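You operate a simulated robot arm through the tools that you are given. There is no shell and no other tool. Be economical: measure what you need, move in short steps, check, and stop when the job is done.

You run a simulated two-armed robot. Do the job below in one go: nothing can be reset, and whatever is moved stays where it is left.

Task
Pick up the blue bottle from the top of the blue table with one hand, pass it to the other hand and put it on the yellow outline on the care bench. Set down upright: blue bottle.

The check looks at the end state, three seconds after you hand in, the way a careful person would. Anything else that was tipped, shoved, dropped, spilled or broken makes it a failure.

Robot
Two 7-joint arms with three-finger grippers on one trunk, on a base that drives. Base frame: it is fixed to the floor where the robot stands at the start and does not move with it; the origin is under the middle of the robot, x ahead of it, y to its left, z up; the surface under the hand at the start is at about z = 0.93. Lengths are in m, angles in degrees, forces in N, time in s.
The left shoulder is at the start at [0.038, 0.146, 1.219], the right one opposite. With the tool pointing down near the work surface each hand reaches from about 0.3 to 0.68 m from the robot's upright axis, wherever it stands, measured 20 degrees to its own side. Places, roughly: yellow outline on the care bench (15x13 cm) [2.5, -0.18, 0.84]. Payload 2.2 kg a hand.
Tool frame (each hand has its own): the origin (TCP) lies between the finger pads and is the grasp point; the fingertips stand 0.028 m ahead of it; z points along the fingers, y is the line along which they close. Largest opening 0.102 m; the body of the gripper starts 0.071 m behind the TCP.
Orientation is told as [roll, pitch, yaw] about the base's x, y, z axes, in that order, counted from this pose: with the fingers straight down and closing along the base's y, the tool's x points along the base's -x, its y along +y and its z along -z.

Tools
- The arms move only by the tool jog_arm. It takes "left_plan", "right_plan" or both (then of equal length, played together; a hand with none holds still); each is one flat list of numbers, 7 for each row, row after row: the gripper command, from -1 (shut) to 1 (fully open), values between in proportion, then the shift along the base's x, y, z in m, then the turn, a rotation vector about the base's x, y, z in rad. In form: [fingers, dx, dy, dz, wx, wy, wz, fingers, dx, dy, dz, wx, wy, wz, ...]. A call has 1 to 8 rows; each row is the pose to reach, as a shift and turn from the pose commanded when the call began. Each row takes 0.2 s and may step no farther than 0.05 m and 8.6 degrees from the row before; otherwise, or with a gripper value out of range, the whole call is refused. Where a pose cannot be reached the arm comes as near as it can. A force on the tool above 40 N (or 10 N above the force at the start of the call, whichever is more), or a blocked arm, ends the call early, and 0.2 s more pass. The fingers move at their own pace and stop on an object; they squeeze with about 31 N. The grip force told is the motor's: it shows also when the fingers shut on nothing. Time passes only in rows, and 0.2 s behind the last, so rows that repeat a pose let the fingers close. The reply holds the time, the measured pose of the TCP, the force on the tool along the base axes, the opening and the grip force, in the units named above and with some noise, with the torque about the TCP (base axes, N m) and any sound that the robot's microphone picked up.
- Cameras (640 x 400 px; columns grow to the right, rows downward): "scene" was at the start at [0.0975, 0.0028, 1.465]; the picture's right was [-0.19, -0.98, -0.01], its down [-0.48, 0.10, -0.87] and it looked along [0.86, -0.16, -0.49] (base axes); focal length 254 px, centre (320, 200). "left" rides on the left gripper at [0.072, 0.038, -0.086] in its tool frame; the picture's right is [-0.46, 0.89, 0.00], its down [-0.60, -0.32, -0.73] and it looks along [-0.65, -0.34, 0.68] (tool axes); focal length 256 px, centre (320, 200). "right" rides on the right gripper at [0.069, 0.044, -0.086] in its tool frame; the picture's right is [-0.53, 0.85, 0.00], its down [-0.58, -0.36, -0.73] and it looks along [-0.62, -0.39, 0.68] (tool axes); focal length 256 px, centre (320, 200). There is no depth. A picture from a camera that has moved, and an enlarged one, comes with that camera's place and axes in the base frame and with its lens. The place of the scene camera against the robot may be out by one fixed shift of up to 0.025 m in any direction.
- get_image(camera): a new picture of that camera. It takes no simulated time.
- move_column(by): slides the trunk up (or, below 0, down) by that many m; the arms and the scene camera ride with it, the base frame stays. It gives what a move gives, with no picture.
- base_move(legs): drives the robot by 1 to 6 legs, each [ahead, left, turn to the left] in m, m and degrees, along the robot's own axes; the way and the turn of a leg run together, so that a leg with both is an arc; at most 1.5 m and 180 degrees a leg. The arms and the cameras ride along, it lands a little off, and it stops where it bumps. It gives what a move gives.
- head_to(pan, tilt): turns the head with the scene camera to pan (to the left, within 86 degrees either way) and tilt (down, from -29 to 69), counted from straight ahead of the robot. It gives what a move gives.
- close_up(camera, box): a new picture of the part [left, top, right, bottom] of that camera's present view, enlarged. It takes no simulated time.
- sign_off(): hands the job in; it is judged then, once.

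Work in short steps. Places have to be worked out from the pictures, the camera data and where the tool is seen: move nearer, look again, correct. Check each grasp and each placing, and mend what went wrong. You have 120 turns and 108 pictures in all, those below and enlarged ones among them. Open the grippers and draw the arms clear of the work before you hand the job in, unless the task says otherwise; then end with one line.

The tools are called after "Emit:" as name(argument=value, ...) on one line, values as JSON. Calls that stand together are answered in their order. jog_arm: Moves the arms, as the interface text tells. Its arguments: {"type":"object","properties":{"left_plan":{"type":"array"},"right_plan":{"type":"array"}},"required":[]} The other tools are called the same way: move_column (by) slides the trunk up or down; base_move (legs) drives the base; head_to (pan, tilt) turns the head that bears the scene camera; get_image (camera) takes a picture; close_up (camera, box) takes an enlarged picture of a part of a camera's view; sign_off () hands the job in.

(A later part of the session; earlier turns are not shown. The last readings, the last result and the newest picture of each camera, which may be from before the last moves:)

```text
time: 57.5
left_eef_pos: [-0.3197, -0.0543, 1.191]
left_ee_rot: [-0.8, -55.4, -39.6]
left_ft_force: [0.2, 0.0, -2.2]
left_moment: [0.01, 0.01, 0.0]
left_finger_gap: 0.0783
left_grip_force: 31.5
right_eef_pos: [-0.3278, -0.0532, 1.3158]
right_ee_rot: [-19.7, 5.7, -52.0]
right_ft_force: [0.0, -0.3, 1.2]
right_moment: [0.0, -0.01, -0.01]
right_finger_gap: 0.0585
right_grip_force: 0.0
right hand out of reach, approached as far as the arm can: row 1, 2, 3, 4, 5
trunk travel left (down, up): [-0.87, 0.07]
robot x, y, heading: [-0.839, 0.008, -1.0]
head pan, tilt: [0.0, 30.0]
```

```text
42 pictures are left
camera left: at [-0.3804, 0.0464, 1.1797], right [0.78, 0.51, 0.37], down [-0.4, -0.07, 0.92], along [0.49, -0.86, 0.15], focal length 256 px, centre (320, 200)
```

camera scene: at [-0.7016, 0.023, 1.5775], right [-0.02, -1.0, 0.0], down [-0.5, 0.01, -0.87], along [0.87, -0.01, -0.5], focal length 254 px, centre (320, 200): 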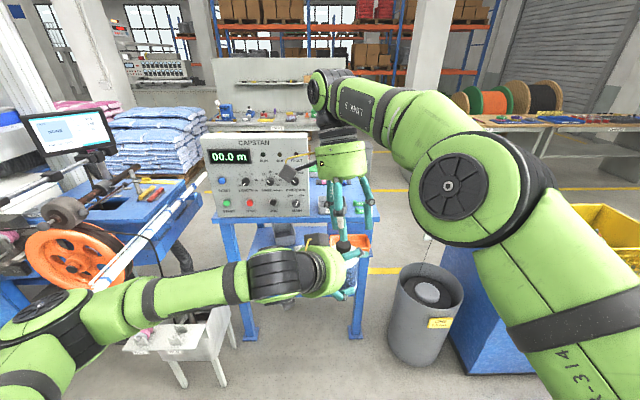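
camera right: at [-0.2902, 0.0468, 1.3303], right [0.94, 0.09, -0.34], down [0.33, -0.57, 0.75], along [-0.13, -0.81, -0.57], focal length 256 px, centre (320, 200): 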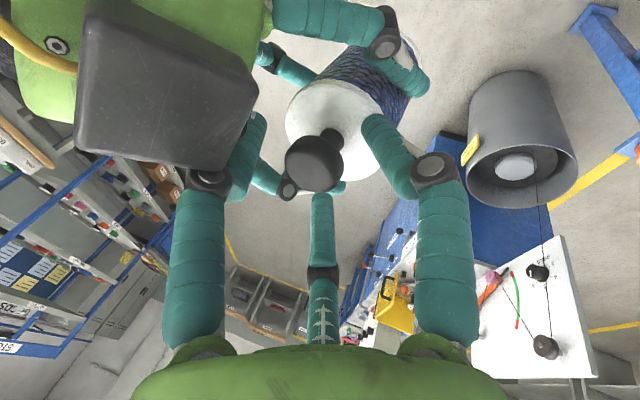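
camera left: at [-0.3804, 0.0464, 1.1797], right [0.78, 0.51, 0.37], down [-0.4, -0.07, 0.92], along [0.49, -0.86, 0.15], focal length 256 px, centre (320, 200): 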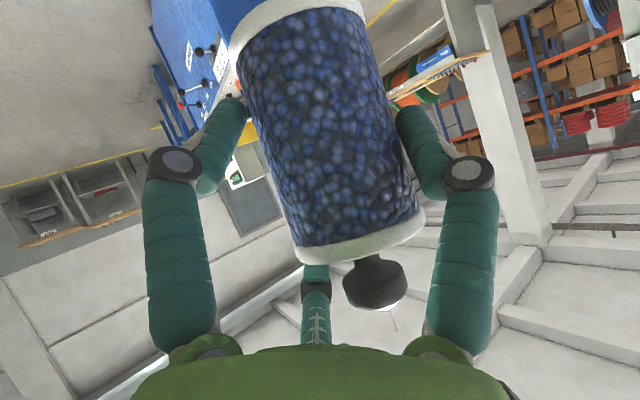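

Handover done; the right hand is clear of the knob. I move the right arm off to the right and straighten it for driving.

Emit:
jog_arm(right_plan=[0.15, 0, -0.045, 0.01, 0, 0, 0, 0.15, 0, -0.09, 0.01, 0, 0, 0, 0.15, 0, -0.135, 0.01, 0.048, -0.113, 0, 0.15, 0, -0.18, 0.01, 0.096, -0.226, 0, 0.15, 0, -0.22, 0.01, 0.143, -0.338, 0, 0.15, 0, -0.25, 0.01, 0.143, -0.338, 0, 0.15, 0, -0.25, 0.01, 0.143, -0.338, 0])

Emit:
jog_arm(right_plan=[0.15, -0.01, 0, 0, 0, 0, 0.145, 0.15, -0.02, 0, 0, 0, 0, 0.29, 0.15, -0.04, 0, 0, 0, 0, 0.435, 0.15, -0.06, 0, 0, 0, 0, 0.58, 0.15, -0.08, 0, 0, 0, 0, 0.725, 0.15, -0.1, 0, 0, 0, 0, 0.87, 0.15, -0.1, 0, 0, 0, 0, 0.87])

Emit:
get_image(camera="scene")

```text
time: 59.1
left_eef_pos: [-0.3196, -0.0533, 1.191]
left_ee_rot: [-1.0, -55.2, -39.5]
left_ft_force: [-0.9, 0.1, -2.4]
left_moment: [0.0, 0.03, -0.03]
left_finger_gap: 0.0784
left_grip_force: 31.2
right_eef_pos: [-0.3255, -0.3023, 1.3251]
right_ee_rot: [0.5, -0.1, -50.9]
right_ft_force: [-0.1, -0.1, 0.3]
right_moment: [-0.01, -0.04, 0.03]
right_finger_gap: 0.0586
right_grip_force: 0.1
trunk travel left (down, up): [-0.87, 0.07]
robot x, y, heading: [-0.8398, 0.0049, -0.8]
head pan, tilt: [0.0, 30.0]
```

```text
time: 60.7
left_eef_pos: [-0.3196, -0.0547, 1.1902]
left_ee_rot: [-0.9, -55.3, -39.5]
left_ft_force: [0.3, -0.6, -1.6]
left_moment: [-0.03, 0.01, 0.04]
left_finger_gap: 0.0782
left_grip_force: 31.4
right_eef_pos: [-0.4279, -0.3008, 1.3269]
right_ee_rot: [0.4, -0.1, -1.0]
right_ft_force: [0.2, 0.5, -0.3]
right_moment: [-0.02, -0.02, 0.0]
right_finger_gap: 0.0587
right_grip_force: 0.2
trunk travel left (down, up): [-0.87, 0.07]
robot x, y, heading: [-0.8413, 0.0075, -1.1]
head pan, tilt: [0.0, 30.0]
```

```text
41 pictures are left
camera scene: at [-0.7006, 0.0237, 1.5774], right [-0.02, -1.0, 0.0], down [-0.5, 0.01, -0.87], along [0.87, -0.01, -0.5], focal length 254 px, centre (320, 200)
```

scene: 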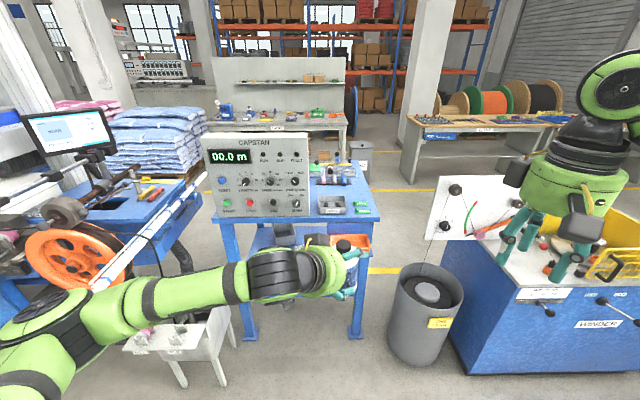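

The way through beside the table is blocked by a bin, so I go round the right end of the row. First back up 0.4 m and strafe right in two legs, then look.

Emit:
base_move(legs=[[-0.35, 0, 1], [0, -1.3, 0], [0, -1.3, 0]])

Emit:
head_to(pan=-50, tilt=30)

Emit:
get_image(camera="scene")

```text
time: 75.4
left_eef_pos: [-0.7376, -2.7194, 1.1905]
left_ee_rot: [-1.0, -55.3, -41.4]
left_ft_force: [0.5, 0.8, -2.6]
left_moment: [-0.01, 0.02, 0.0]
left_finger_gap: 0.0772
left_grip_force: 31.2
right_eef_pos: [-0.8524, -2.9613, 1.3272]
right_ee_rot: [0.4, 0.1, -3.0]
right_ft_force: [0.1, -0.1, -0.2]
right_moment: [-0.02, 0.0, 0.0]
right_finger_gap: 0.0586
right_grip_force: 0.0
trunk travel left (down, up): [-0.87, 0.07]
robot x, y, heading: [-1.2582, -2.644, -2.7]
head pan, tilt: [0.0, 30.0]
```

```text
time: 76.6
left_eef_pos: [-0.7367, -2.7202, 1.1897]
left_ee_rot: [-0.9, -55.3, -41.4]
left_ft_force: [-0.4, -1.3, -2.4]
left_moment: [0.0, 0.02, 0.01]
left_finger_gap: 0.0772
left_grip_force: 31.1
right_eef_pos: [-0.8522, -2.9629, 1.3266]
right_ee_rot: [0.6, 0.0, -3.1]
right_ft_force: [-0.8, -0.4, 0.1]
right_moment: [-0.01, 0.0, 0.0]
right_finger_gap: 0.0588
right_grip_force: 0.1
trunk travel left (down, up): [-0.87, 0.07]
robot x, y, heading: [-1.2595, -2.6424, -2.8]
head pan, tilt: [-50.0, 30.0]
```

```text
40 pictures are left
camera scene: at [-1.1521, -2.6972, 1.5774], right [-0.8, -0.61, 0.0], down [-0.3, 0.4, -0.87], along [0.52, -0.69, -0.5], focal length 254 px, centre (320, 200)
```

scene: 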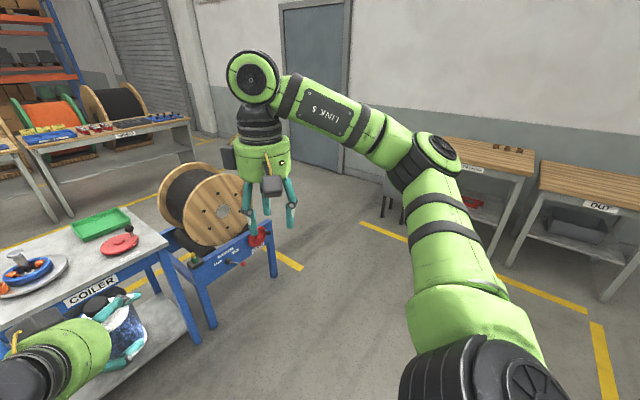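

The row ends at y≈-3.65; the lane to the right is free to about y=-4.75. I strafe to y≈-4.3, square up, and drive forward.

Emit:
base_move(legs=[[0, -0.85, 2.8], [0, -0.82, 0], [1.35, 0, 0]])

Emit:
head_to(pan=30, tilt=25)

Emit:
get_image(camera="scene")

```text
time: 91.2
left_eef_pos: [0.5277, -4.4379, 1.1904]
left_ee_rot: [-0.9, -55.3, -42.3]
left_ft_force: [-1.4, -0.3, -2.2]
left_moment: [0.01, -0.02, 0.0]
left_finger_gap: 0.0761
left_grip_force: 30.9
right_eef_pos: [0.4095, -4.6787, 1.3283]
right_ee_rot: [0.5, -0.1, -3.8]
right_ft_force: [-0.2, -0.7, 0.6]
right_moment: [0.01, 0.0, 0.0]
right_finger_gap: 0.0586
right_grip_force: 0.0
trunk travel left (down, up): [-0.87, 0.07]
robot x, y, heading: [0.0119, -4.3551, -3.6]
head pan, tilt: [-50.0, 30.0]
```

```text
time: 92.8
left_eef_pos: [0.5292, -4.4371, 1.1899]
left_ee_rot: [-0.9, -55.3, -42.3]
left_ft_force: [-0.4, -0.5, -2.0]
left_moment: [-0.01, 0.05, -0.03]
left_finger_gap: 0.0764
left_grip_force: 31.4
right_eef_pos: [0.4095, -4.6781, 1.3277]
right_ee_rot: [0.5, 0.0, -4.0]
right_ft_force: [-0.1, 0.6, -0.2]
right_moment: [-0.01, 0.01, -0.01]
right_finger_gap: 0.0586
right_grip_force: 0.1
trunk travel left (down, up): [-0.87, 0.07]
robot x, y, heading: [0.0128, -4.3526, -3.7]
head pan, tilt: [30.0, 25.0]
```

```text
39 pictures are left
camera scene: at [0.1431, -4.2951, 1.5854], right [0.44, -0.9, 0.0], down [-0.38, -0.19, -0.91], along [0.81, 0.4, -0.42], focal length 254 px, centre (320, 200)
```

scene: 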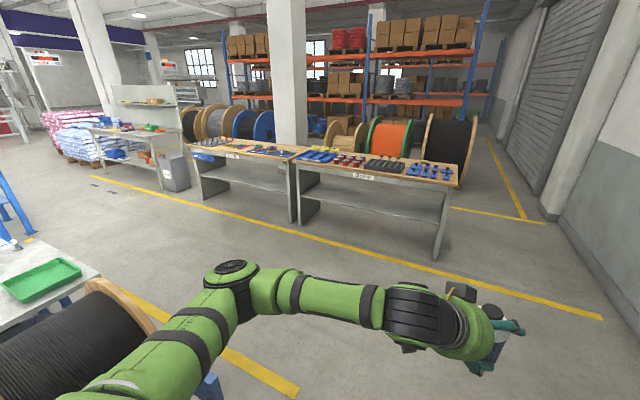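

The corridor between the row and the far benches (front at x≈2.45) is free. I check the grip in the left camera before driving on.

Emit:
get_image(camera="left")

Emit:
base_move(legs=[[1.45, 0, 3.7]])

```text
38 pictures are left
camera left: at [0.4735, -4.3336, 1.1794], right [0.8, 0.47, 0.37], down [-0.4, -0.05, 0.92], along [0.45, -0.88, 0.15], focal length 256 px, centre (320, 200)
```

left: 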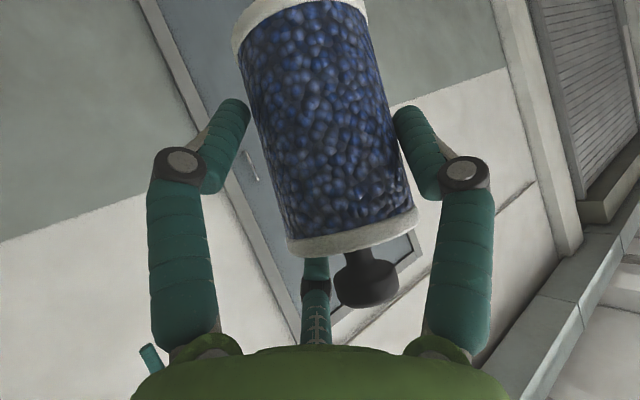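

```text
time: 100.1
left_eef_pos: [2.0098, -4.4514, 1.189]
left_ee_rot: [-0.9, -55.4, -38.7]
left_ft_force: [-0.2, 0.9, -2.2]
left_moment: [0.0, 0.04, 0.02]
left_finger_gap: 0.076
left_grip_force: 31.4
right_eef_pos: [1.9061, -4.7001, 1.3269]
right_ee_rot: [0.5, 0.0, -0.3]
right_ft_force: [-0.6, 0.0, 0.3]
right_moment: [0.0, -0.01, 0.02]
right_finger_gap: 0.0589
right_grip_force: 0.0
trunk travel left (down, up): [-0.87, 0.07]
robot x, y, heading: [1.4871, -4.4001, -0.1]
head pan, tilt: [30.0, 25.0]
```

The bottle is held, with only a few mm of creep. I strafe left down the corridor toward the care bench.

Emit:
base_move(legs=[[0, 1.4, 0], [0, 1.4, 0]])

Emit:
get_image(camera="scene")

```text
time: 113.7
left_eef_pos: [2.1224, -1.6939, 1.1905]
left_ee_rot: [-0.9, -55.3, -45.2]
left_ft_force: [0.1, -0.1, -2.0]
left_moment: [-0.03, 0.03, 0.0]
left_finger_gap: 0.0753
left_grip_force: 31.3
right_eef_pos: [1.9919, -1.9287, 1.3266]
right_ee_rot: [0.5, 0.0, -6.8]
right_ft_force: [-1.0, -0.7, 0.3]
right_moment: [0.02, 0.04, -0.02]
right_finger_gap: 0.0584
right_grip_force: 0.1
trunk travel left (down, up): [-0.87, 0.07]
robot x, y, heading: [1.6135, -1.5822, -6.6]
head pan, tilt: [30.0, 25.0]
```

```text
37 pictures are left
camera scene: at [1.7438, -1.5322, 1.5854], right [0.4, -0.92, 0.0], down [-0.39, -0.17, -0.91], along [0.83, 0.36, -0.42], focal length 254 px, centre (320, 200)
```

scene: 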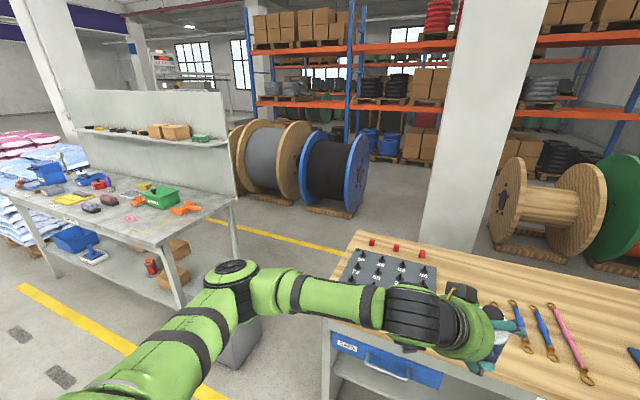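

Robot is at (1.61, -1.58), heading -6.6°. I take a close look at the care bench and outline before the last drive.

Emit:
close_up(camera="scene", box=[40, 160, 260, 300])

Emit:
base_move(legs=[[0, 0, 6.6], [0, 0.75, 1.5]])

Emit:
get_image(camera="scene")

```text
2.86 times, centred on (150, 230) of scene
camera zoom: at [1.7438, -1.5322, 1.5854], right [0.4, -0.92, 0.0], down [-0.39, -0.17, -0.91], along [0.83, 0.36, -0.42], focal length 727 px, centre (806, 114)
```

zoom: 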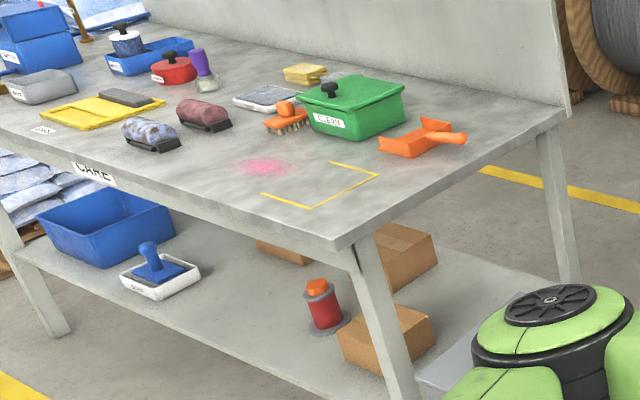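

```text
time: 118.2
left_eef_pos: [2.1263, -0.9068, 1.19]
left_ee_rot: [-0.8, -55.1, -37.8]
left_ft_force: [0.1, -0.3, -2.7]
left_moment: [-0.01, 0.01, 0.02]
left_finger_gap: 0.0753
left_grip_force: 30.9
right_eef_pos: [2.027, -1.1568, 1.3256]
right_ee_rot: [0.5, 0.0, 0.5]
right_ft_force: [-0.3, -0.4, -0.4]
right_moment: [0.04, -0.01, 0.01]
right_finger_gap: 0.0583
right_grip_force: 0.0
trunk travel left (down, up): [-0.87, 0.07]
robot x, y, heading: [1.6058, -0.8618, 0.7]
head pan, tilt: [30.0, 25.0]
```

```text
35 pictures are left
camera scene: at [1.7329, -0.7949, 1.5854], right [0.51, -0.86, 0.0], down [-0.36, -0.22, -0.91], along [0.78, 0.46, -0.42], focal length 254 px, centre (320, 200)
```

scene: 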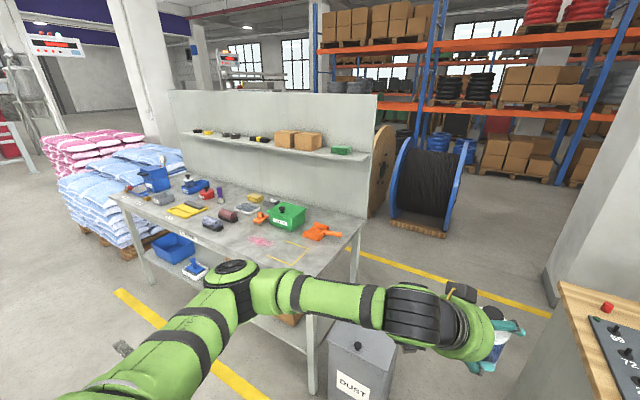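

Outline corners compute to x 2.44–2.59, y about -0.20…-0.06 (likely ~2 cm lower in y), bench front at x≈2.38. To keep the forearm off the bench I turn the left hand to point straight forward.

Emit:
jog_arm(left_plan=[-1, 0.005, 0.035, 0, 0, 0, 0.132, -1, 0.01, 0.07, 0, 0, 0, 0.264, -1, 0.02, 0.105, 0, 0, 0, 0.396, -1, 0.03, 0.14, 0, 0, 0, 0.528, -1, 0.03, 0.17, 0, 0, 0, 0.66, -1, 0.03, 0.17, 0, 0, 0, 0.66])

Emit:
get_image(camera="scene")

Emit:
get_image(camera="left")

```text
time: 119.6
left_eef_pos: [2.1569, -0.7341, 1.1878]
left_ee_rot: [-0.8, -55.3, 0.0]
left_ft_force: [-0.3, -0.1, -2.4]
left_moment: [-0.01, 0.03, -0.01]
left_finger_gap: 0.0753
left_grip_force: 30.8
right_eef_pos: [2.026, -1.1554, 1.3272]
right_ee_rot: [0.5, -0.1, 0.5]
right_ft_force: [0.1, -0.7, -0.2]
right_moment: [0.01, 0.02, -0.02]
right_finger_gap: 0.0586
right_grip_force: 0.1
trunk travel left (down, up): [-0.87, 0.07]
robot x, y, heading: [1.6054, -0.8625, 0.6]
head pan, tilt: [30.0, 25.0]
```

```text
34 pictures are left
camera scene: at [1.7329, -0.7935, 1.5854], right [0.51, -0.86, 0.0], down [-0.36, -0.22, -0.91], along [0.78, 0.46, -0.42], focal length 254 px, centre (320, 200)
```

scene: 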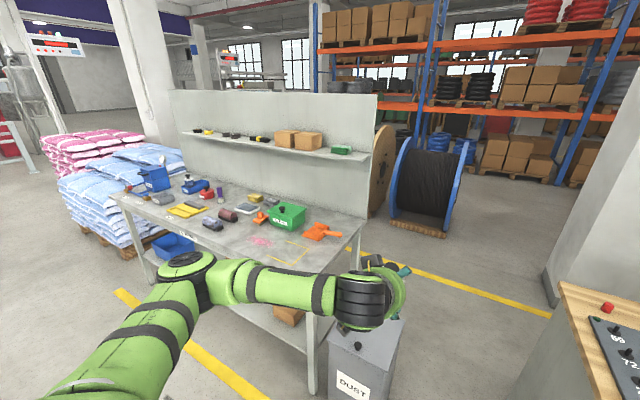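

```text
33 pictures are left
camera left: at [2.0456, -0.6944, 1.1786], right [0.28, 0.89, 0.37], down [-0.26, -0.31, 0.92], along [0.93, -0.35, 0.15], focal length 256 px, centre (320, 200)
```

left: 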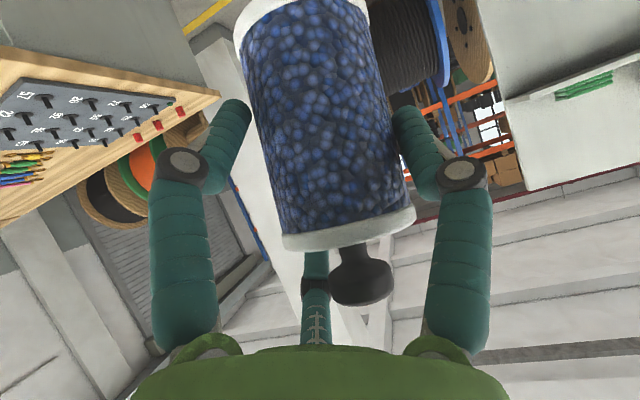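

The bottle seems to lean a few degrees in the grip. I point the head at it to judge the tilt from another direction.

Emit:
head_to(pan=5, tilt=42)

Emit:
close_up(camera="scene", box=[200, 100, 440, 300])

```text
time: 120.5
left_eef_pos: [2.1556, -0.7335, 1.1887]
left_ee_rot: [-0.9, -55.3, 0.0]
left_ft_force: [0.0, 0.7, -2.7]
left_moment: [-0.02, 0.06, 0.0]
left_finger_gap: 0.0751
left_grip_force: 30.6
right_eef_pos: [2.0283, -1.1565, 1.328]
right_ee_rot: [0.6, 0.0, 0.5]
right_ft_force: [-0.9, 0.4, 0.3]
right_moment: [0.0, -0.02, 0.04]
right_finger_gap: 0.0587
right_grip_force: 0.1
trunk travel left (down, up): [-0.87, 0.07]
robot x, y, heading: [1.6089, -0.8595, 1.0]
head pan, tilt: [5.0, 42.0]
```

```text
2.00 times, centred on (320, 200) of scene
camera zoom: at [1.7369, -0.8317, 1.5592], right [0.1, -0.99, 0.0], down [-0.67, -0.07, -0.74], along [0.74, 0.08, -0.67], focal length 509 px, centre (320, 200)
```

zoom: 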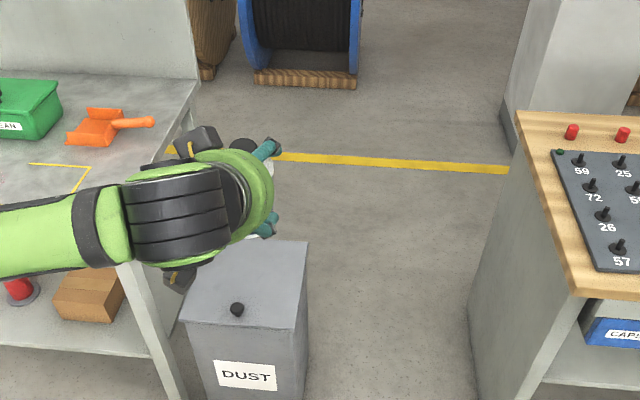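

The hand hides the bottle, so I turn the right hand to use its camera as a side view.

Emit:
jog_arm(right_plan=[0.15, -0.01, 0.01, 0, 0, 0, 0.148, 0.15, -0.02, 0.02, 0, 0, 0, 0.296, 0.15, -0.03, 0.03, 0, 0, 0, 0.444, 0.15, -0.04, 0.04, 0, 0, 0, 0.592, 0.15, -0.05, 0.05, 0, 0, 0, 0.74, 0.15, -0.06, 0.06, 0, 0, 0, 0.888, 0.15, -0.07, 0.07, 0, 0, 0, 1.036, 0.15, -0.08, 0.08, 0, 0, 0, 1.184])

Emit:
get_image(camera="right")

```text
time: 122.3
left_eef_pos: [2.157, -0.7337, 1.1886]
left_ee_rot: [-0.9, -55.3, 0.0]
left_ft_force: [-0.9, 0.5, -1.8]
left_moment: [0.0, 0.03, -0.01]
left_finger_gap: 0.0748
left_grip_force: 30.4
right_eef_pos: [1.9444, -1.0716, 1.3263]
right_ee_rot: [0.3, 0.0, 68.2]
right_ft_force: [0.1, -0.3, -0.5]
right_moment: [-0.03, -0.01, -0.01]
right_finger_gap: 0.0585
right_grip_force: 0.0
right hand out of reach, approached as far as the arm can: row 8
trunk travel left (down, up): [-0.87, 0.07]
robot x, y, heading: [1.6078, -0.859, 0.9]
head pan, tilt: [5.0, 42.0]
```

```text
31 pictures are left
camera right: at [1.8785, -1.1201, 1.4123], right [-0.59, 0.81, 0.01], down [0.56, 0.4, 0.73], along [0.59, 0.43, -0.69], focal length 256 px, centre (320, 200)
```

right: 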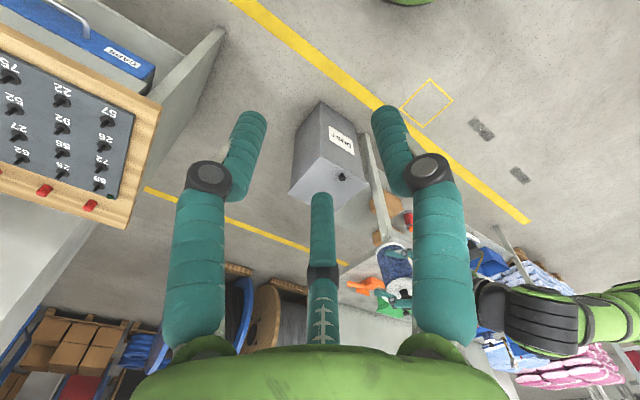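

The bottle shows at about (395, 275); I zoom in.

Emit:
close_up(camera="right", box=[350, 215, 510, 335])

```text
3.33 times, centred on (430, 275) of right
camera zoom: at [1.8785, -1.1201, 1.4123], right [-0.59, 0.81, 0.01], down [0.56, 0.4, 0.73], along [0.59, 0.43, -0.69], focal length 853 px, centre (-47, -50)
```

zoom: 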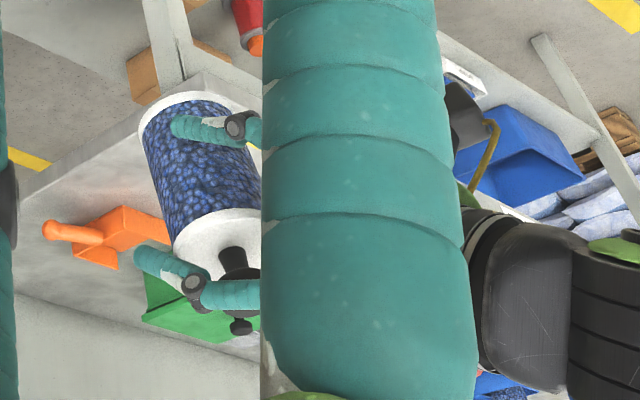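

The bottle leans with its top back (about -x by 11–13°) and slightly to -y. I correct the left hand by (-0.08, +0.2, 0) rad and look again.

Emit:
jog_arm(left_plan=[-1, 0, 0, 0, -0.04, 0.1, 0, -1, 0, 0, 0, -0.08, 0.2, 0, -1, 0, 0, 0, -0.08, 0.2, 0])

Emit:
close_up(camera="right", box=[350, 215, 510, 335])

Emit:
get_image(camera="left")

```text
time: 123.1
left_eef_pos: [2.1569, -0.7345, 1.1895]
left_ee_rot: [-7.3, -43.6, 4.8]
left_ft_force: [0.4, -0.5, -3.3]
left_moment: [0.01, 0.0, 0.02]
left_finger_gap: 0.075
left_grip_force: 30.8
right_eef_pos: [1.9442, -1.0721, 1.3252]
right_ee_rot: [0.4, 0.0, 68.2]
right_ft_force: [-0.5, 0.3, -0.9]
right_moment: [0.05, -0.01, -0.01]
right_finger_gap: 0.0585
right_grip_force: 0.0
trunk travel left (down, up): [-0.87, 0.07]
robot x, y, heading: [1.6083, -0.8625, 0.6]
head pan, tilt: [5.0, 42.0]
```

```text
3.33 times, centred on (430, 275) of right
camera zoom: at [1.8786, -1.1206, 1.4122], right [-0.59, 0.81, 0.01], down [0.56, 0.4, 0.73], along [0.59, 0.43, -0.69], focal length 853 px, centre (-47, -50)
```

zoom: 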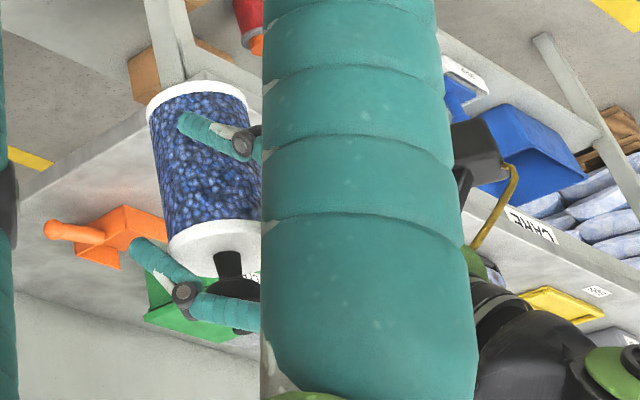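

```text
28 pictures are left
camera left: at [2.0457, -0.6954, 1.1979], right [0.34, 0.91, 0.24], down [-0.07, -0.23, 0.97], along [0.94, -0.35, -0.01], focal length 256 px, centre (320, 200)
```

left: 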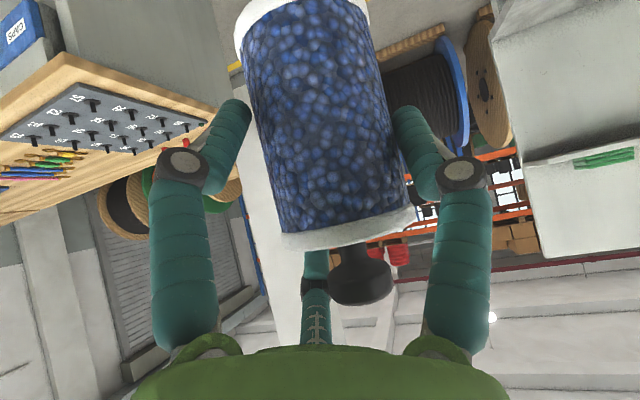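

Now the bottle is vertical in both views; its axis is about (0.008, 0.006) from the TCP and the base about z=1.11. I drive left 0.54 m and look at the outline from in front.

Emit:
base_move(legs=[[0, 0.54, 1]])

Emit:
head_to(pan=0, tilt=38)

Emit:
get_image(camera="scene")

Emit:
get_image(camera="right")

```text
time: 126.2
left_eef_pos: [2.1514, -0.2127, 1.1891]
left_ee_rot: [-7.1, -43.7, 4.6]
left_ft_force: [-0.5, 0.6, -2.9]
left_moment: [-0.01, 0.01, 0.0]
left_finger_gap: 0.0751
left_grip_force: 31.7
right_eef_pos: [1.9378, -0.5501, 1.3257]
right_ee_rot: [0.4, -0.1, 68.1]
right_ft_force: [-0.8, 0.3, -0.3]
right_moment: [0.02, 0.02, -0.01]
right_finger_gap: 0.0586
right_grip_force: 0.0
trunk travel left (down, up): [-0.87, 0.07]
robot x, y, heading: [1.5993, -0.3378, 0.4]
head pan, tilt: [5.0, 42.0]
```

```text
time: 126.8
left_eef_pos: [2.1503, -0.2121, 1.189]
left_ee_rot: [-7.3, -43.5, 4.6]
left_ft_force: [0.4, 0.0, -2.4]
left_moment: [0.0, 0.01, 0.03]
left_finger_gap: 0.0749
left_grip_force: 30.8
right_eef_pos: [1.9374, -0.5484, 1.3259]
right_ee_rot: [0.5, 0.0, 68.2]
right_ft_force: [-0.4, 0.7, 0.1]
right_moment: [0.02, 0.0, -0.01]
right_finger_gap: 0.0587
right_grip_force: 0.1
trunk travel left (down, up): [-0.87, 0.07]
robot x, y, heading: [1.5997, -0.3377, 0.7]
head pan, tilt: [0.0, 38.0]
```

```text
27 pictures are left
camera scene: at [1.7333, -0.3153, 1.565], right [0.01, -1.0, 0.0], down [-0.62, -0.01, -0.79], along [0.79, 0.01, -0.62], focal length 254 px, centre (320, 200)
```

scene: 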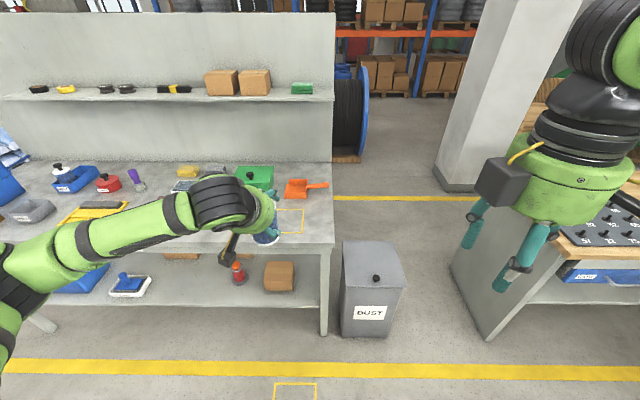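

```text
26 pictures are left
camera right: at [1.8716, -0.5971, 1.4121], right [-0.58, 0.81, 0.01], down [0.56, 0.4, 0.73], along [0.59, 0.43, -0.69], focal length 256 px, centre (320, 200)
```

right: 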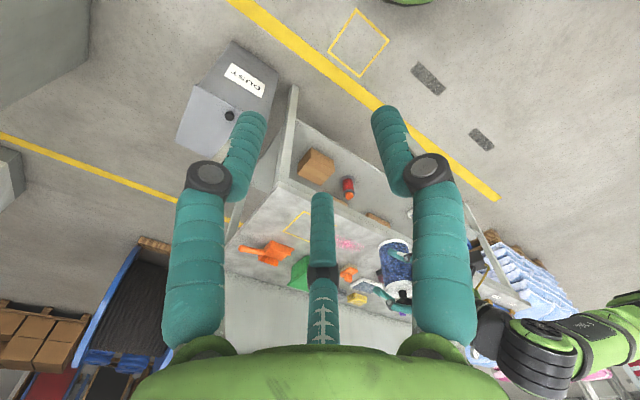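

The outline is visible in the right camera; I zoom in on it in both views.

Emit:
close_up(camera="right", box=[220, 170, 420, 295])

Emit:
close_up(camera="scene", box=[200, 160, 360, 260])

```text
3.20 times, centred on (320, 232) of right
camera zoom: at [1.8716, -0.5971, 1.4121], right [-0.58, 0.81, 0.01], down [0.56, 0.4, 0.73], along [0.59, 0.43, -0.69], focal length 819 px, centre (320, 96)
```

zoom: 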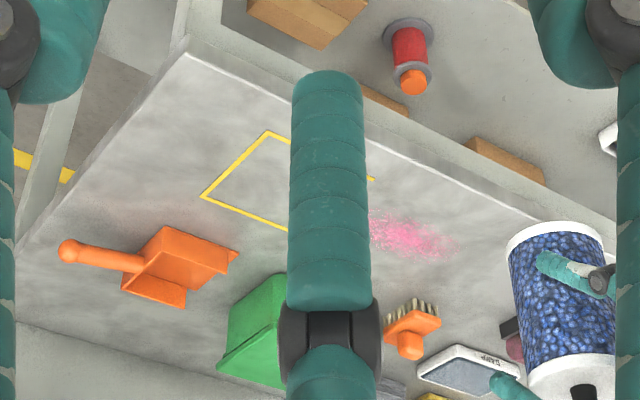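

```text
4.00 times, centred on (280, 210) of scene
camera zoom: at [1.7333, -0.3153, 1.565], right [0.01, -1.0, 0.0], down [-0.62, -0.01, -0.79], along [0.79, 0.01, -0.62], focal length 1018 px, centre (480, 160)
```

zoom: 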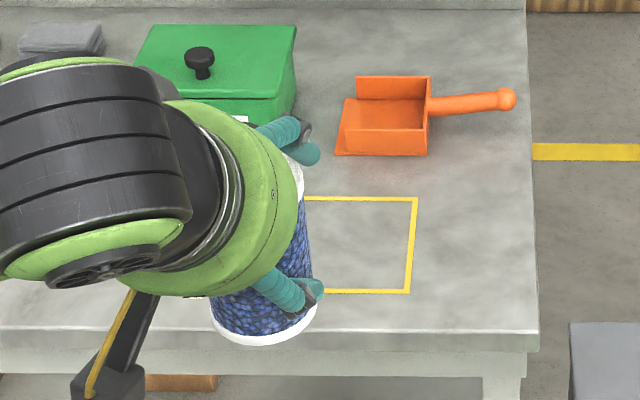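

The hand camera gives the outline centre at (2.507, -0.182), matching the brief. The bottle axis is at about (2.159, -0.206), so I drive 0.345 m forward and 0.02 left with the bottle still high.

Emit:
base_move(legs=[[0.345, 0.02, -0.5]])

Emit:
get_image(camera="scene")

```text
time: 129.1
left_eef_pos: [2.4863, -0.1949, 1.1901]
left_ee_rot: [-7.3, -43.7, 4.1]
left_ft_force: [0.1, 1.1, -1.9]
left_moment: [-0.01, 0.02, 0.02]
left_finger_gap: 0.075
left_grip_force: 31.0
right_eef_pos: [2.2695, -0.5305, 1.3254]
right_ee_rot: [0.3, -0.1, 67.5]
right_ft_force: [-0.2, -0.1, 0.6]
right_moment: [0.0, -0.06, 0.01]
right_finger_gap: 0.0588
right_grip_force: 0.1
trunk travel left (down, up): [-0.87, 0.07]
robot x, y, heading: [1.9361, -0.3112, 0.1]
head pan, tilt: [0.0, 38.0]
```

```text
23 pictures are left
camera scene: at [2.0665, -0.2943, 1.5654], right [0.0, -1.0, 0.0], down [-0.61, 0.0, -0.79], along [0.79, 0.0, -0.61], focal length 254 px, centre (320, 200)
```

scene: 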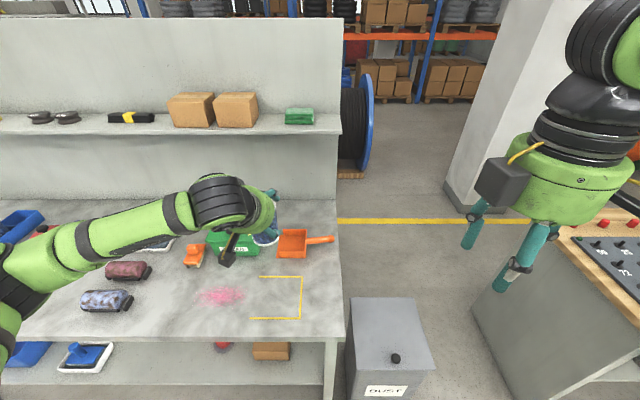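

A small arm shift (+13, +6 mm) centres the bottle; then I lower the trunk 0.15 m and look.

Emit:
jog_arm(left_plan=[-1, 0.007, 0.003, 0, 0, 0, 0, -1, 0.013, 0.006, 0, 0, 0, 0, -1, 0.013, 0.006, 0, 0, 0, 0])

Emit:
move_column(by=-0.17)

Emit:
get_image(camera="scene")

Emit:
get_image(camera="right")

```text
time: 129.9
left_eef_pos: [2.5018, -0.188, 1.1887]
left_ee_rot: [-7.2, -43.6, 4.2]
left_ft_force: [-0.1, -0.4, -2.2]
left_moment: [-0.03, -0.02, -0.03]
left_finger_gap: 0.0748
left_grip_force: 31.1
right_eef_pos: [2.2723, -0.5303, 1.3254]
right_ee_rot: [0.6, 0.1, 67.5]
right_ft_force: [0.1, -0.4, 0.7]
right_moment: [0.01, 0.05, 0.02]
right_finger_gap: 0.0587
right_grip_force: 0.2
trunk travel left (down, up): [-0.87, 0.07]
robot x, y, heading: [1.9361, -0.3161, 0.0]
head pan, tilt: [0.0, 38.0]
```

```text
time: 131.8
left_eef_pos: [2.502, -0.1885, 1.0187]
left_ee_rot: [-7.3, -43.6, 4.1]
left_ft_force: [-0.3, 0.0, -2.1]
left_moment: [-0.04, -0.01, -0.01]
left_finger_gap: 0.0749
left_grip_force: 30.5
right_eef_pos: [2.2711, -0.5291, 1.1553]
right_ee_rot: [0.4, 0.0, 67.5]
right_ft_force: [0.7, 0.1, -0.3]
right_moment: [-0.01, 0.01, 0.0]
right_finger_gap: 0.0584
right_grip_force: 0.0
trunk travel left (down, up): [-0.7, 0.24]
robot x, y, heading: [1.934, -0.313, -0.0]
head pan, tilt: [0.0, 38.0]
```

```text
22 pictures are left
camera scene: at [2.0694, -0.2942, 1.3951], right [0.0, -1.0, 0.0], down [-0.62, 0.0, -0.79], along [0.79, 0.0, -0.62], focal length 254 px, centre (320, 200)
```

scene: 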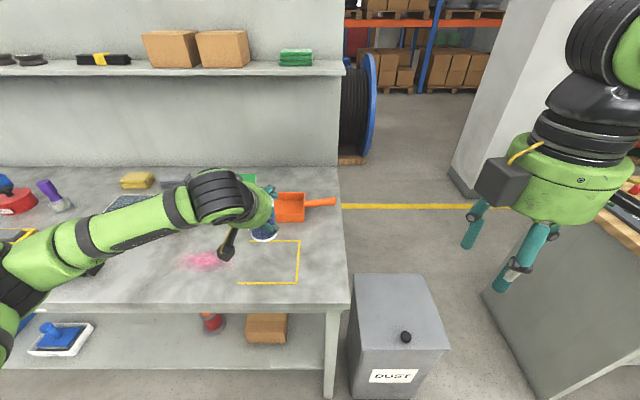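

```text
21 pictures are left
camera right: at [2.2052, -0.5773, 1.2423], right [-0.58, 0.82, 0.01], down [0.56, 0.39, 0.73], along [0.59, 0.42, -0.68], focal length 256 px, centre (320, 200)
```

right: 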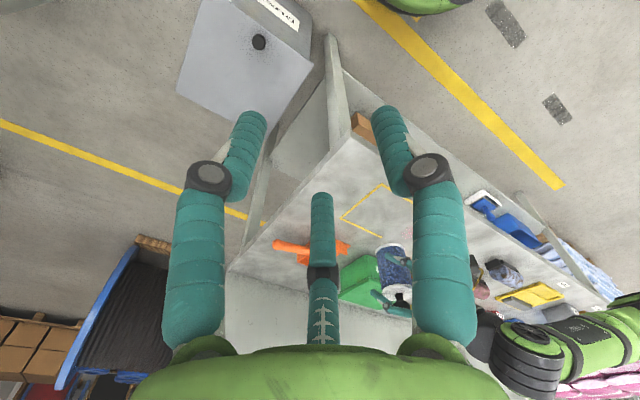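

Clear so far; bottle base is about 10 cm above the bench. I lower another 0.07 m and zoom.

Emit:
move_column(by=-0.07)

Emit:
close_up(camera="scene", box=[160, 150, 360, 290])

Emit:
close_up(camera="right", box=[310, 150, 550, 320])

```text
time: 132.9
left_eef_pos: [2.5005, -0.1889, 0.9485]
left_ee_rot: [-7.2, -43.6, 4.2]
left_ft_force: [-0.7, -0.6, -1.9]
left_moment: [0.0, -0.03, 0.0]
left_finger_gap: 0.0748
left_grip_force: 30.6
right_eef_pos: [2.2712, -0.531, 1.0873]
right_ee_rot: [0.3, 0.0, 67.5]
right_ft_force: [-0.8, 0.3, -0.1]
right_moment: [0.0, -0.02, -0.01]
right_finger_gap: 0.0585
right_grip_force: 0.0
trunk travel left (down, up): [-0.63, 0.31]
robot x, y, heading: [1.9394, -0.3152, 0.0]
head pan, tilt: [0.0, 38.0]
```

```text
2.86 times, centred on (260, 220) of scene
camera zoom: at [2.0693, -0.2942, 1.3251], right [0.0, -1.0, 0.0], down [-0.62, 0.0, -0.79], along [0.79, 0.0, -0.62], focal length 727 px, centre (491, 143)
```

zoom: 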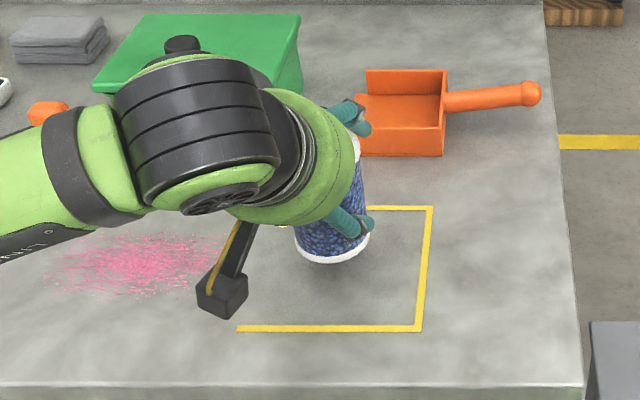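

```text
2.35 times, centred on (430, 235) of right
camera zoom: at [2.2051, -0.5773, 1.1723], right [-0.58, 0.82, 0.01], down [0.56, 0.39, 0.73], along [0.59, 0.42, -0.68], focal length 602 px, centre (61, 118)
```

zoom: 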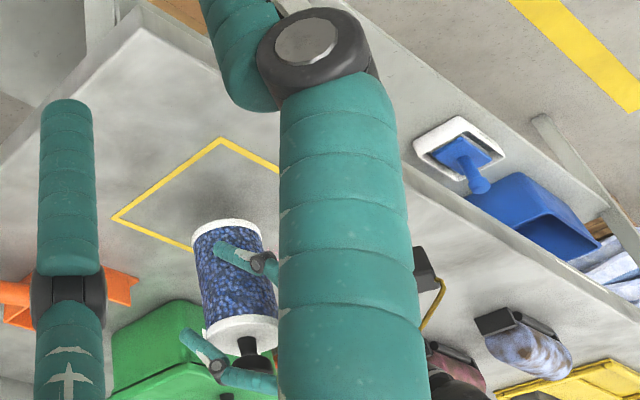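

The bottle is over the centre of the outline, base about 3.5 cm above the bench. I lower by arm 2.4 cm, then in small steps.

Emit:
jog_arm(left_plan=[-1, 0, 0, -0.01, 0, 0, 0, -1, 0, 0, -0.018, 0, 0, 0, -1, 0, 0, -0.024, 0, 0, 0, -1, 0, 0, -0.024, 0, 0, 0])

Emit:
close_up(camera="right", box=[350, 170, 470, 260])

```text
time: 133.9
left_eef_pos: [2.5025, -0.1884, 0.9245]
left_ee_rot: [-7.2, -43.7, 4.1]
left_ft_force: [0.0, 0.8, -3.0]
left_moment: [-0.06, 0.01, -0.01]
left_finger_gap: 0.075
left_grip_force: 31.1
right_eef_pos: [2.2702, -0.5296, 1.0861]
right_ee_rot: [0.4, 0.1, 67.5]
right_ft_force: [0.8, 0.1, -0.5]
right_moment: [-0.01, 0.01, 0.0]
right_finger_gap: 0.0585
right_grip_force: 0.1
trunk travel left (down, up): [-0.63, 0.31]
robot x, y, heading: [1.9331, -0.3173, 0.1]
head pan, tilt: [0.0, 38.0]
```

```text
4.44 times, centred on (410, 215) of right
camera zoom: at [2.2052, -0.5773, 1.1722], right [-0.58, 0.82, 0.01], down [0.56, 0.39, 0.73], along [0.59, 0.42, -0.68], focal length 1138 px, centre (-80, 133)
```

zoom: 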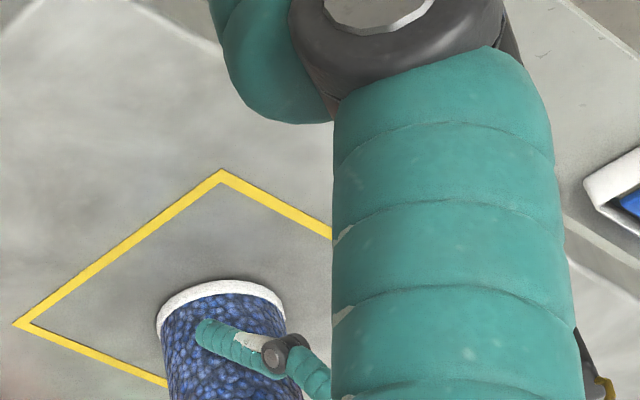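

No contact yet; I lower 1 cm more in small steps.

Emit:
jog_arm(left_plan=[-1, 0, 0, -0.004, 0, 0, 0, -1, 0, 0, -0.007, 0, 0, 0, -1, 0, 0, -0.009, 0, 0, 0])

```text
time: 134.7
left_eef_pos: [2.5017, -0.1896, 0.9223]
left_ee_rot: [-7.7, -44.3, 4.4]
left_ft_force: [2.7, 1.4, 22.0]
left_moment: [-0.34, 0.08, 0.03]
left_finger_gap: 0.0747
left_grip_force: 30.6
right_eef_pos: [2.2687, -0.5301, 1.0876]
right_ee_rot: [0.3, 0.0, 67.5]
right_ft_force: [0.4, 0.2, 1.4]
right_moment: [-0.01, -0.03, 0.01]
right_finger_gap: 0.0588
right_grip_force: 0.0
trunk travel left (down, up): [-0.63, 0.31]
robot x, y, heading: [1.9327, -0.3187, -0.0]
head pan, tilt: [0.0, 38.0]
```

Contact (22 N up). I ease up 4 mm and check the bottle.

Emit:
jog_arm(left_plan=[-1, 0, 0, 0.003, 0, 0, 0, -1, 0, 0, 0.003, 0, 0, 0])

Emit:
close_up(camera="right", box=[330, 170, 490, 290])

Emit:
close_up(camera="scene", box=[160, 150, 360, 290])

Emit:
get_image(camera="left")

```text
time: 135.3
left_eef_pos: [2.5009, -0.1889, 0.9211]
left_ee_rot: [-7.6, -44.1, 4.2]
left_ft_force: [7.8, -3.2, 17.1]
left_moment: [-0.58, -0.36, 0.17]
left_finger_gap: 0.0745
left_grip_force: 31.1
right_eef_pos: [2.2701, -0.5297, 1.0868]
right_ee_rot: [0.4, -0.1, 67.5]
right_ft_force: [0.2, 0.8, -0.4]
right_moment: [-0.01, 0.0, 0.0]
right_finger_gap: 0.0585
right_grip_force: 0.1
trunk travel left (down, up): [-0.63, 0.31]
robot x, y, heading: [1.9343, -0.3178, 0.0]
head pan, tilt: [0.0, 38.0]
```

```text
3.33 times, centred on (410, 230) of right
camera zoom: at [2.2037, -0.5785, 1.1724], right [-0.58, 0.82, 0.01], down [0.56, 0.39, 0.73], along [0.59, 0.42, -0.68], focal length 853 px, centre (20, 100)
```

zoom: 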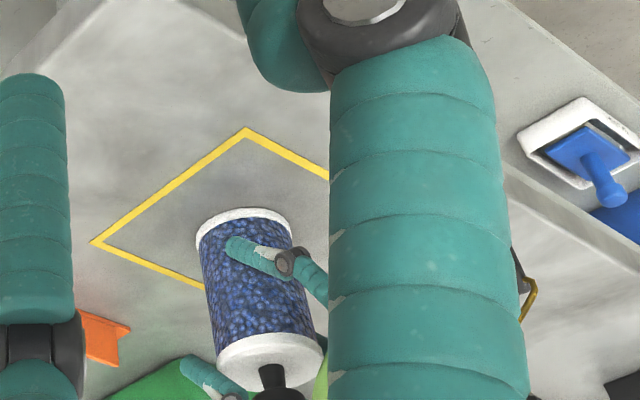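

```text
2.86 times, centred on (260, 220) of scene
camera zoom: at [2.0678, -0.2954, 1.3253], right [0.0, -1.0, 0.0], down [-0.61, 0.0, -0.79], along [0.79, 0.0, -0.61], focal length 727 px, centre (491, 143)
```

zoom: 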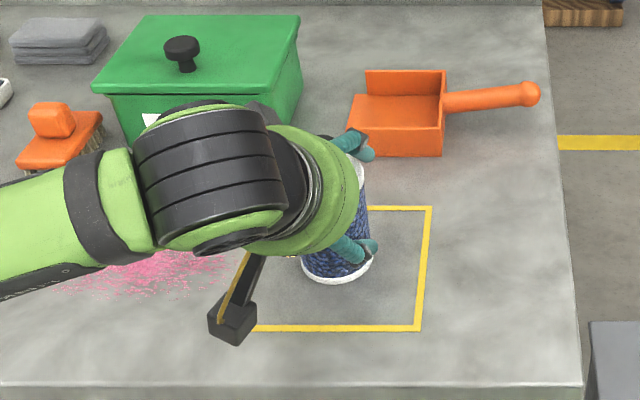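

```text
15 pictures are left
camera left: at [2.3905, -0.1486, 0.9298], right [0.35, 0.91, 0.24], down [-0.08, -0.23, 0.97], along [0.93, -0.36, 0.0], focal length 256 px, centre (320, 200)
```

left: 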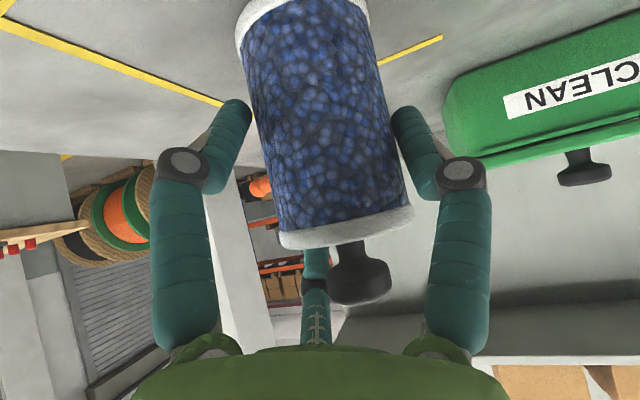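

The bottle stands upright and centred in the outline, still pressed with 17 N. I ease up a little more until the force fades.

Emit:
jog_arm(left_plan=[-1, 0, 0, 0.003, 0, 0, 0, -1, 0, 0, 0.004, 0, 0, 0])

```text
time: 135.9
left_eef_pos: [2.5005, -0.1895, 0.9223]
left_ee_rot: [-7.1, -43.6, 3.9]
left_ft_force: [4.1, -2.1, 8.1]
left_moment: [-0.4, -0.32, 0.06]
left_finger_gap: 0.0747
left_grip_force: 31.0
right_eef_pos: [2.2712, -0.5314, 1.0868]
right_ee_rot: [0.4, -0.2, 67.5]
right_ft_force: [-0.1, 0.0, 0.5]
right_moment: [-0.04, 0.01, -0.04]
right_finger_gap: 0.0586
right_grip_force: 0.0
trunk travel left (down, up): [-0.63, 0.31]
robot x, y, heading: [1.9334, -0.3139, -0.0]
head pan, tilt: [0.0, 38.0]
```

Nearly relaxed. I ease 2 mm more and open the fingers gradually.

Emit:
jog_arm(left_plan=[-1, 0, 0, 0.002, 0, 0, 0, 0.5, 0, 0, 0.002, 0, 0, 0, 0.6, 0, 0, 0.002, 0, 0, 0, 0.7, 0, 0, 0.002, 0, 0, 0, 0.85, 0, 0, 0.002, 0, 0, 0, 1, 0, 0, 0.002, 0, 0, 0, 1, 0, 0, 0.002, 0, 0, 0])

Emit:
get_image(camera="left")

Emit:
close_up(camera="right", box=[330, 170, 490, 290])

```text
time: 137.5
left_eef_pos: [2.5012, -0.1874, 0.9244]
left_ee_rot: [-7.3, -43.6, 4.1]
left_ft_force: [-1.0, -0.1, 0.3]
left_moment: [0.02, 0.02, 0.02]
left_finger_gap: 0.102
left_grip_force: 0.1
right_eef_pos: [2.2718, -0.53, 1.086]
right_ee_rot: [0.4, 0.0, 67.4]
right_ft_force: [0.1, 0.5, -0.4]
right_moment: [-0.02, 0.02, -0.04]
right_finger_gap: 0.0585
right_grip_force: 0.0
trunk travel left (down, up): [-0.63, 0.31]
robot x, y, heading: [1.9344, -0.3165, 0.1]
head pan, tilt: [0.0, 38.0]
```

```text
14 pictures are left
camera left: at [2.3906, -0.1473, 0.9344], right [0.35, 0.91, 0.24], down [-0.07, -0.23, 0.97], along [0.93, -0.36, -0.01], focal length 256 px, centre (320, 200)
```

left: 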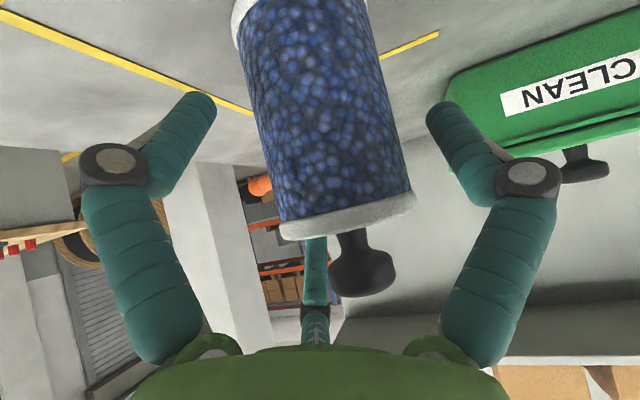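

```text
3.33 times, centred on (410, 230) of right
camera zoom: at [2.2049, -0.5774, 1.1723], right [-0.58, 0.82, 0.01], down [0.56, 0.39, 0.73], along [0.59, 0.42, -0.68], focal length 853 px, centre (20, 100)
```

zoom: 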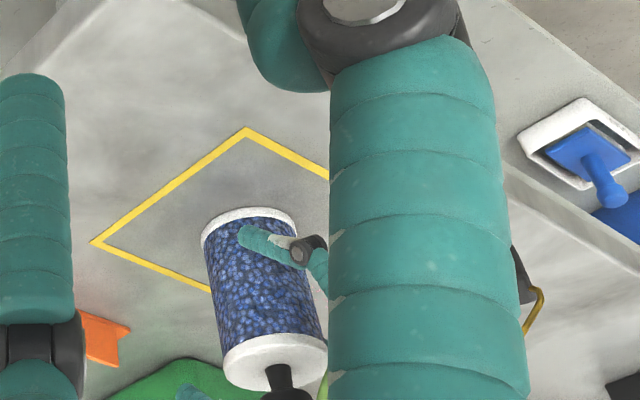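

The bottle stands free (zero force). The far finger is close on one side, so I shift the hand 3 mm to -y and draw back 2.5 cm, watching forces.

Emit:
jog_arm(left_plan=[1, 0, -0.003, 0, 0, 0, 0, 1, -0.008, -0.003, 0, 0, 0, 0, 1, -0.016, -0.0035, 0, 0, 0, 0, 1, -0.025, -0.004, 0, 0, 0, 0])

Emit:
get_image(camera="left")

```text
time: 138.5
left_eef_pos: [2.4746, -0.1934, 0.9255]
left_ee_rot: [-7.2, -43.7, 4.2]
left_ft_force: [0.3, 0.4, 0.1]
left_moment: [0.0, -0.02, 0.0]
left_finger_gap: 0.102
left_grip_force: 0.1
right_eef_pos: [2.2703, -0.5303, 1.085]
right_ee_rot: [0.4, 0.0, 67.5]
right_ft_force: [-0.2, 0.7, 0.0]
right_moment: [0.01, 0.02, 0.02]
right_finger_gap: 0.0585
right_grip_force: 0.1
trunk travel left (down, up): [-0.63, 0.31]
robot x, y, heading: [1.9354, -0.3157, 0.2]
head pan, tilt: [0.0, 38.0]
```

```text
12 pictures are left
camera left: at [2.365, -0.1525, 0.9344], right [0.35, 0.91, 0.24], down [-0.08, -0.23, 0.97], along [0.93, -0.36, -0.01], focal length 256 px, centre (320, 200)
```

left: 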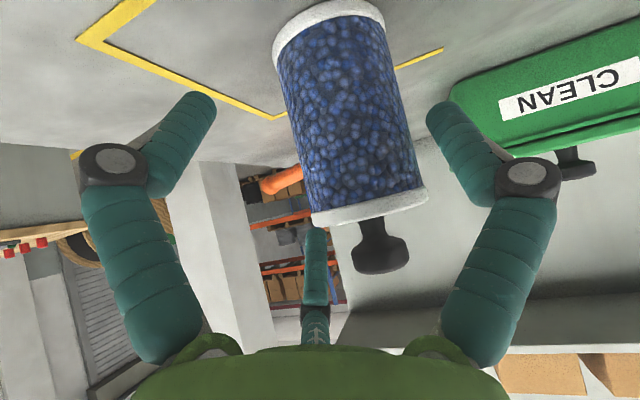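

Clean so far. I draw back 6 cm more with the arm.

Emit:
jog_arm(left_plan=[1, -0.015, 0, 0, 0, 0, 0, 1, -0.03, 0.002, 0, 0, 0, 0, 1, -0.045, 0.002, 0, 0, 0, 0, 1, -0.06, 0.002, 0, 0, 0, 0, 1, -0.06, 0.002, 0, 0, 0, 0])

Emit:
get_image(camera="scene")

```text
time: 139.7
left_eef_pos: [2.4156, -0.1918, 0.9256]
left_ee_rot: [-7.4, -43.5, 4.1]
left_ft_force: [0.9, 0.9, 0.0]
left_moment: [0.01, 0.01, 0.0]
left_finger_gap: 0.102
left_grip_force: 0.0
right_eef_pos: [2.2715, -0.5299, 1.0858]
right_ee_rot: [0.3, 0.1, 67.6]
right_ft_force: [0.2, 0.7, 0.0]
right_moment: [0.01, -0.01, -0.02]
right_finger_gap: 0.0584
right_grip_force: 0.1
trunk travel left (down, up): [-0.63, 0.31]
robot x, y, heading: [1.9362, -0.3165, 0.2]
head pan, tilt: [0.0, 38.0]
```

```text
11 pictures are left
camera scene: at [2.0694, -0.2943, 1.3251], right [0.0, -1.0, 0.0], down [-0.62, 0.0, -0.79], along [0.79, 0.0, -0.62], focal length 254 px, centre (320, 200)
```

scene: 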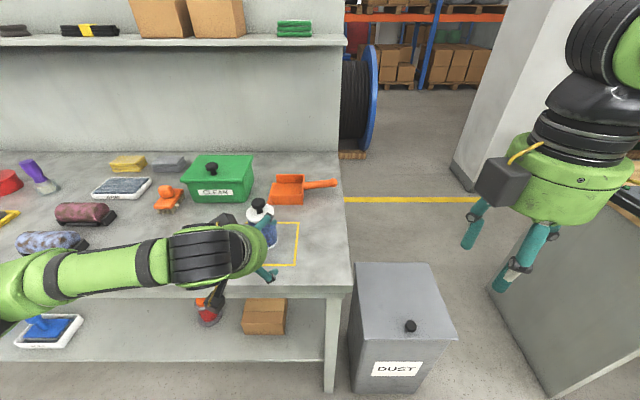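

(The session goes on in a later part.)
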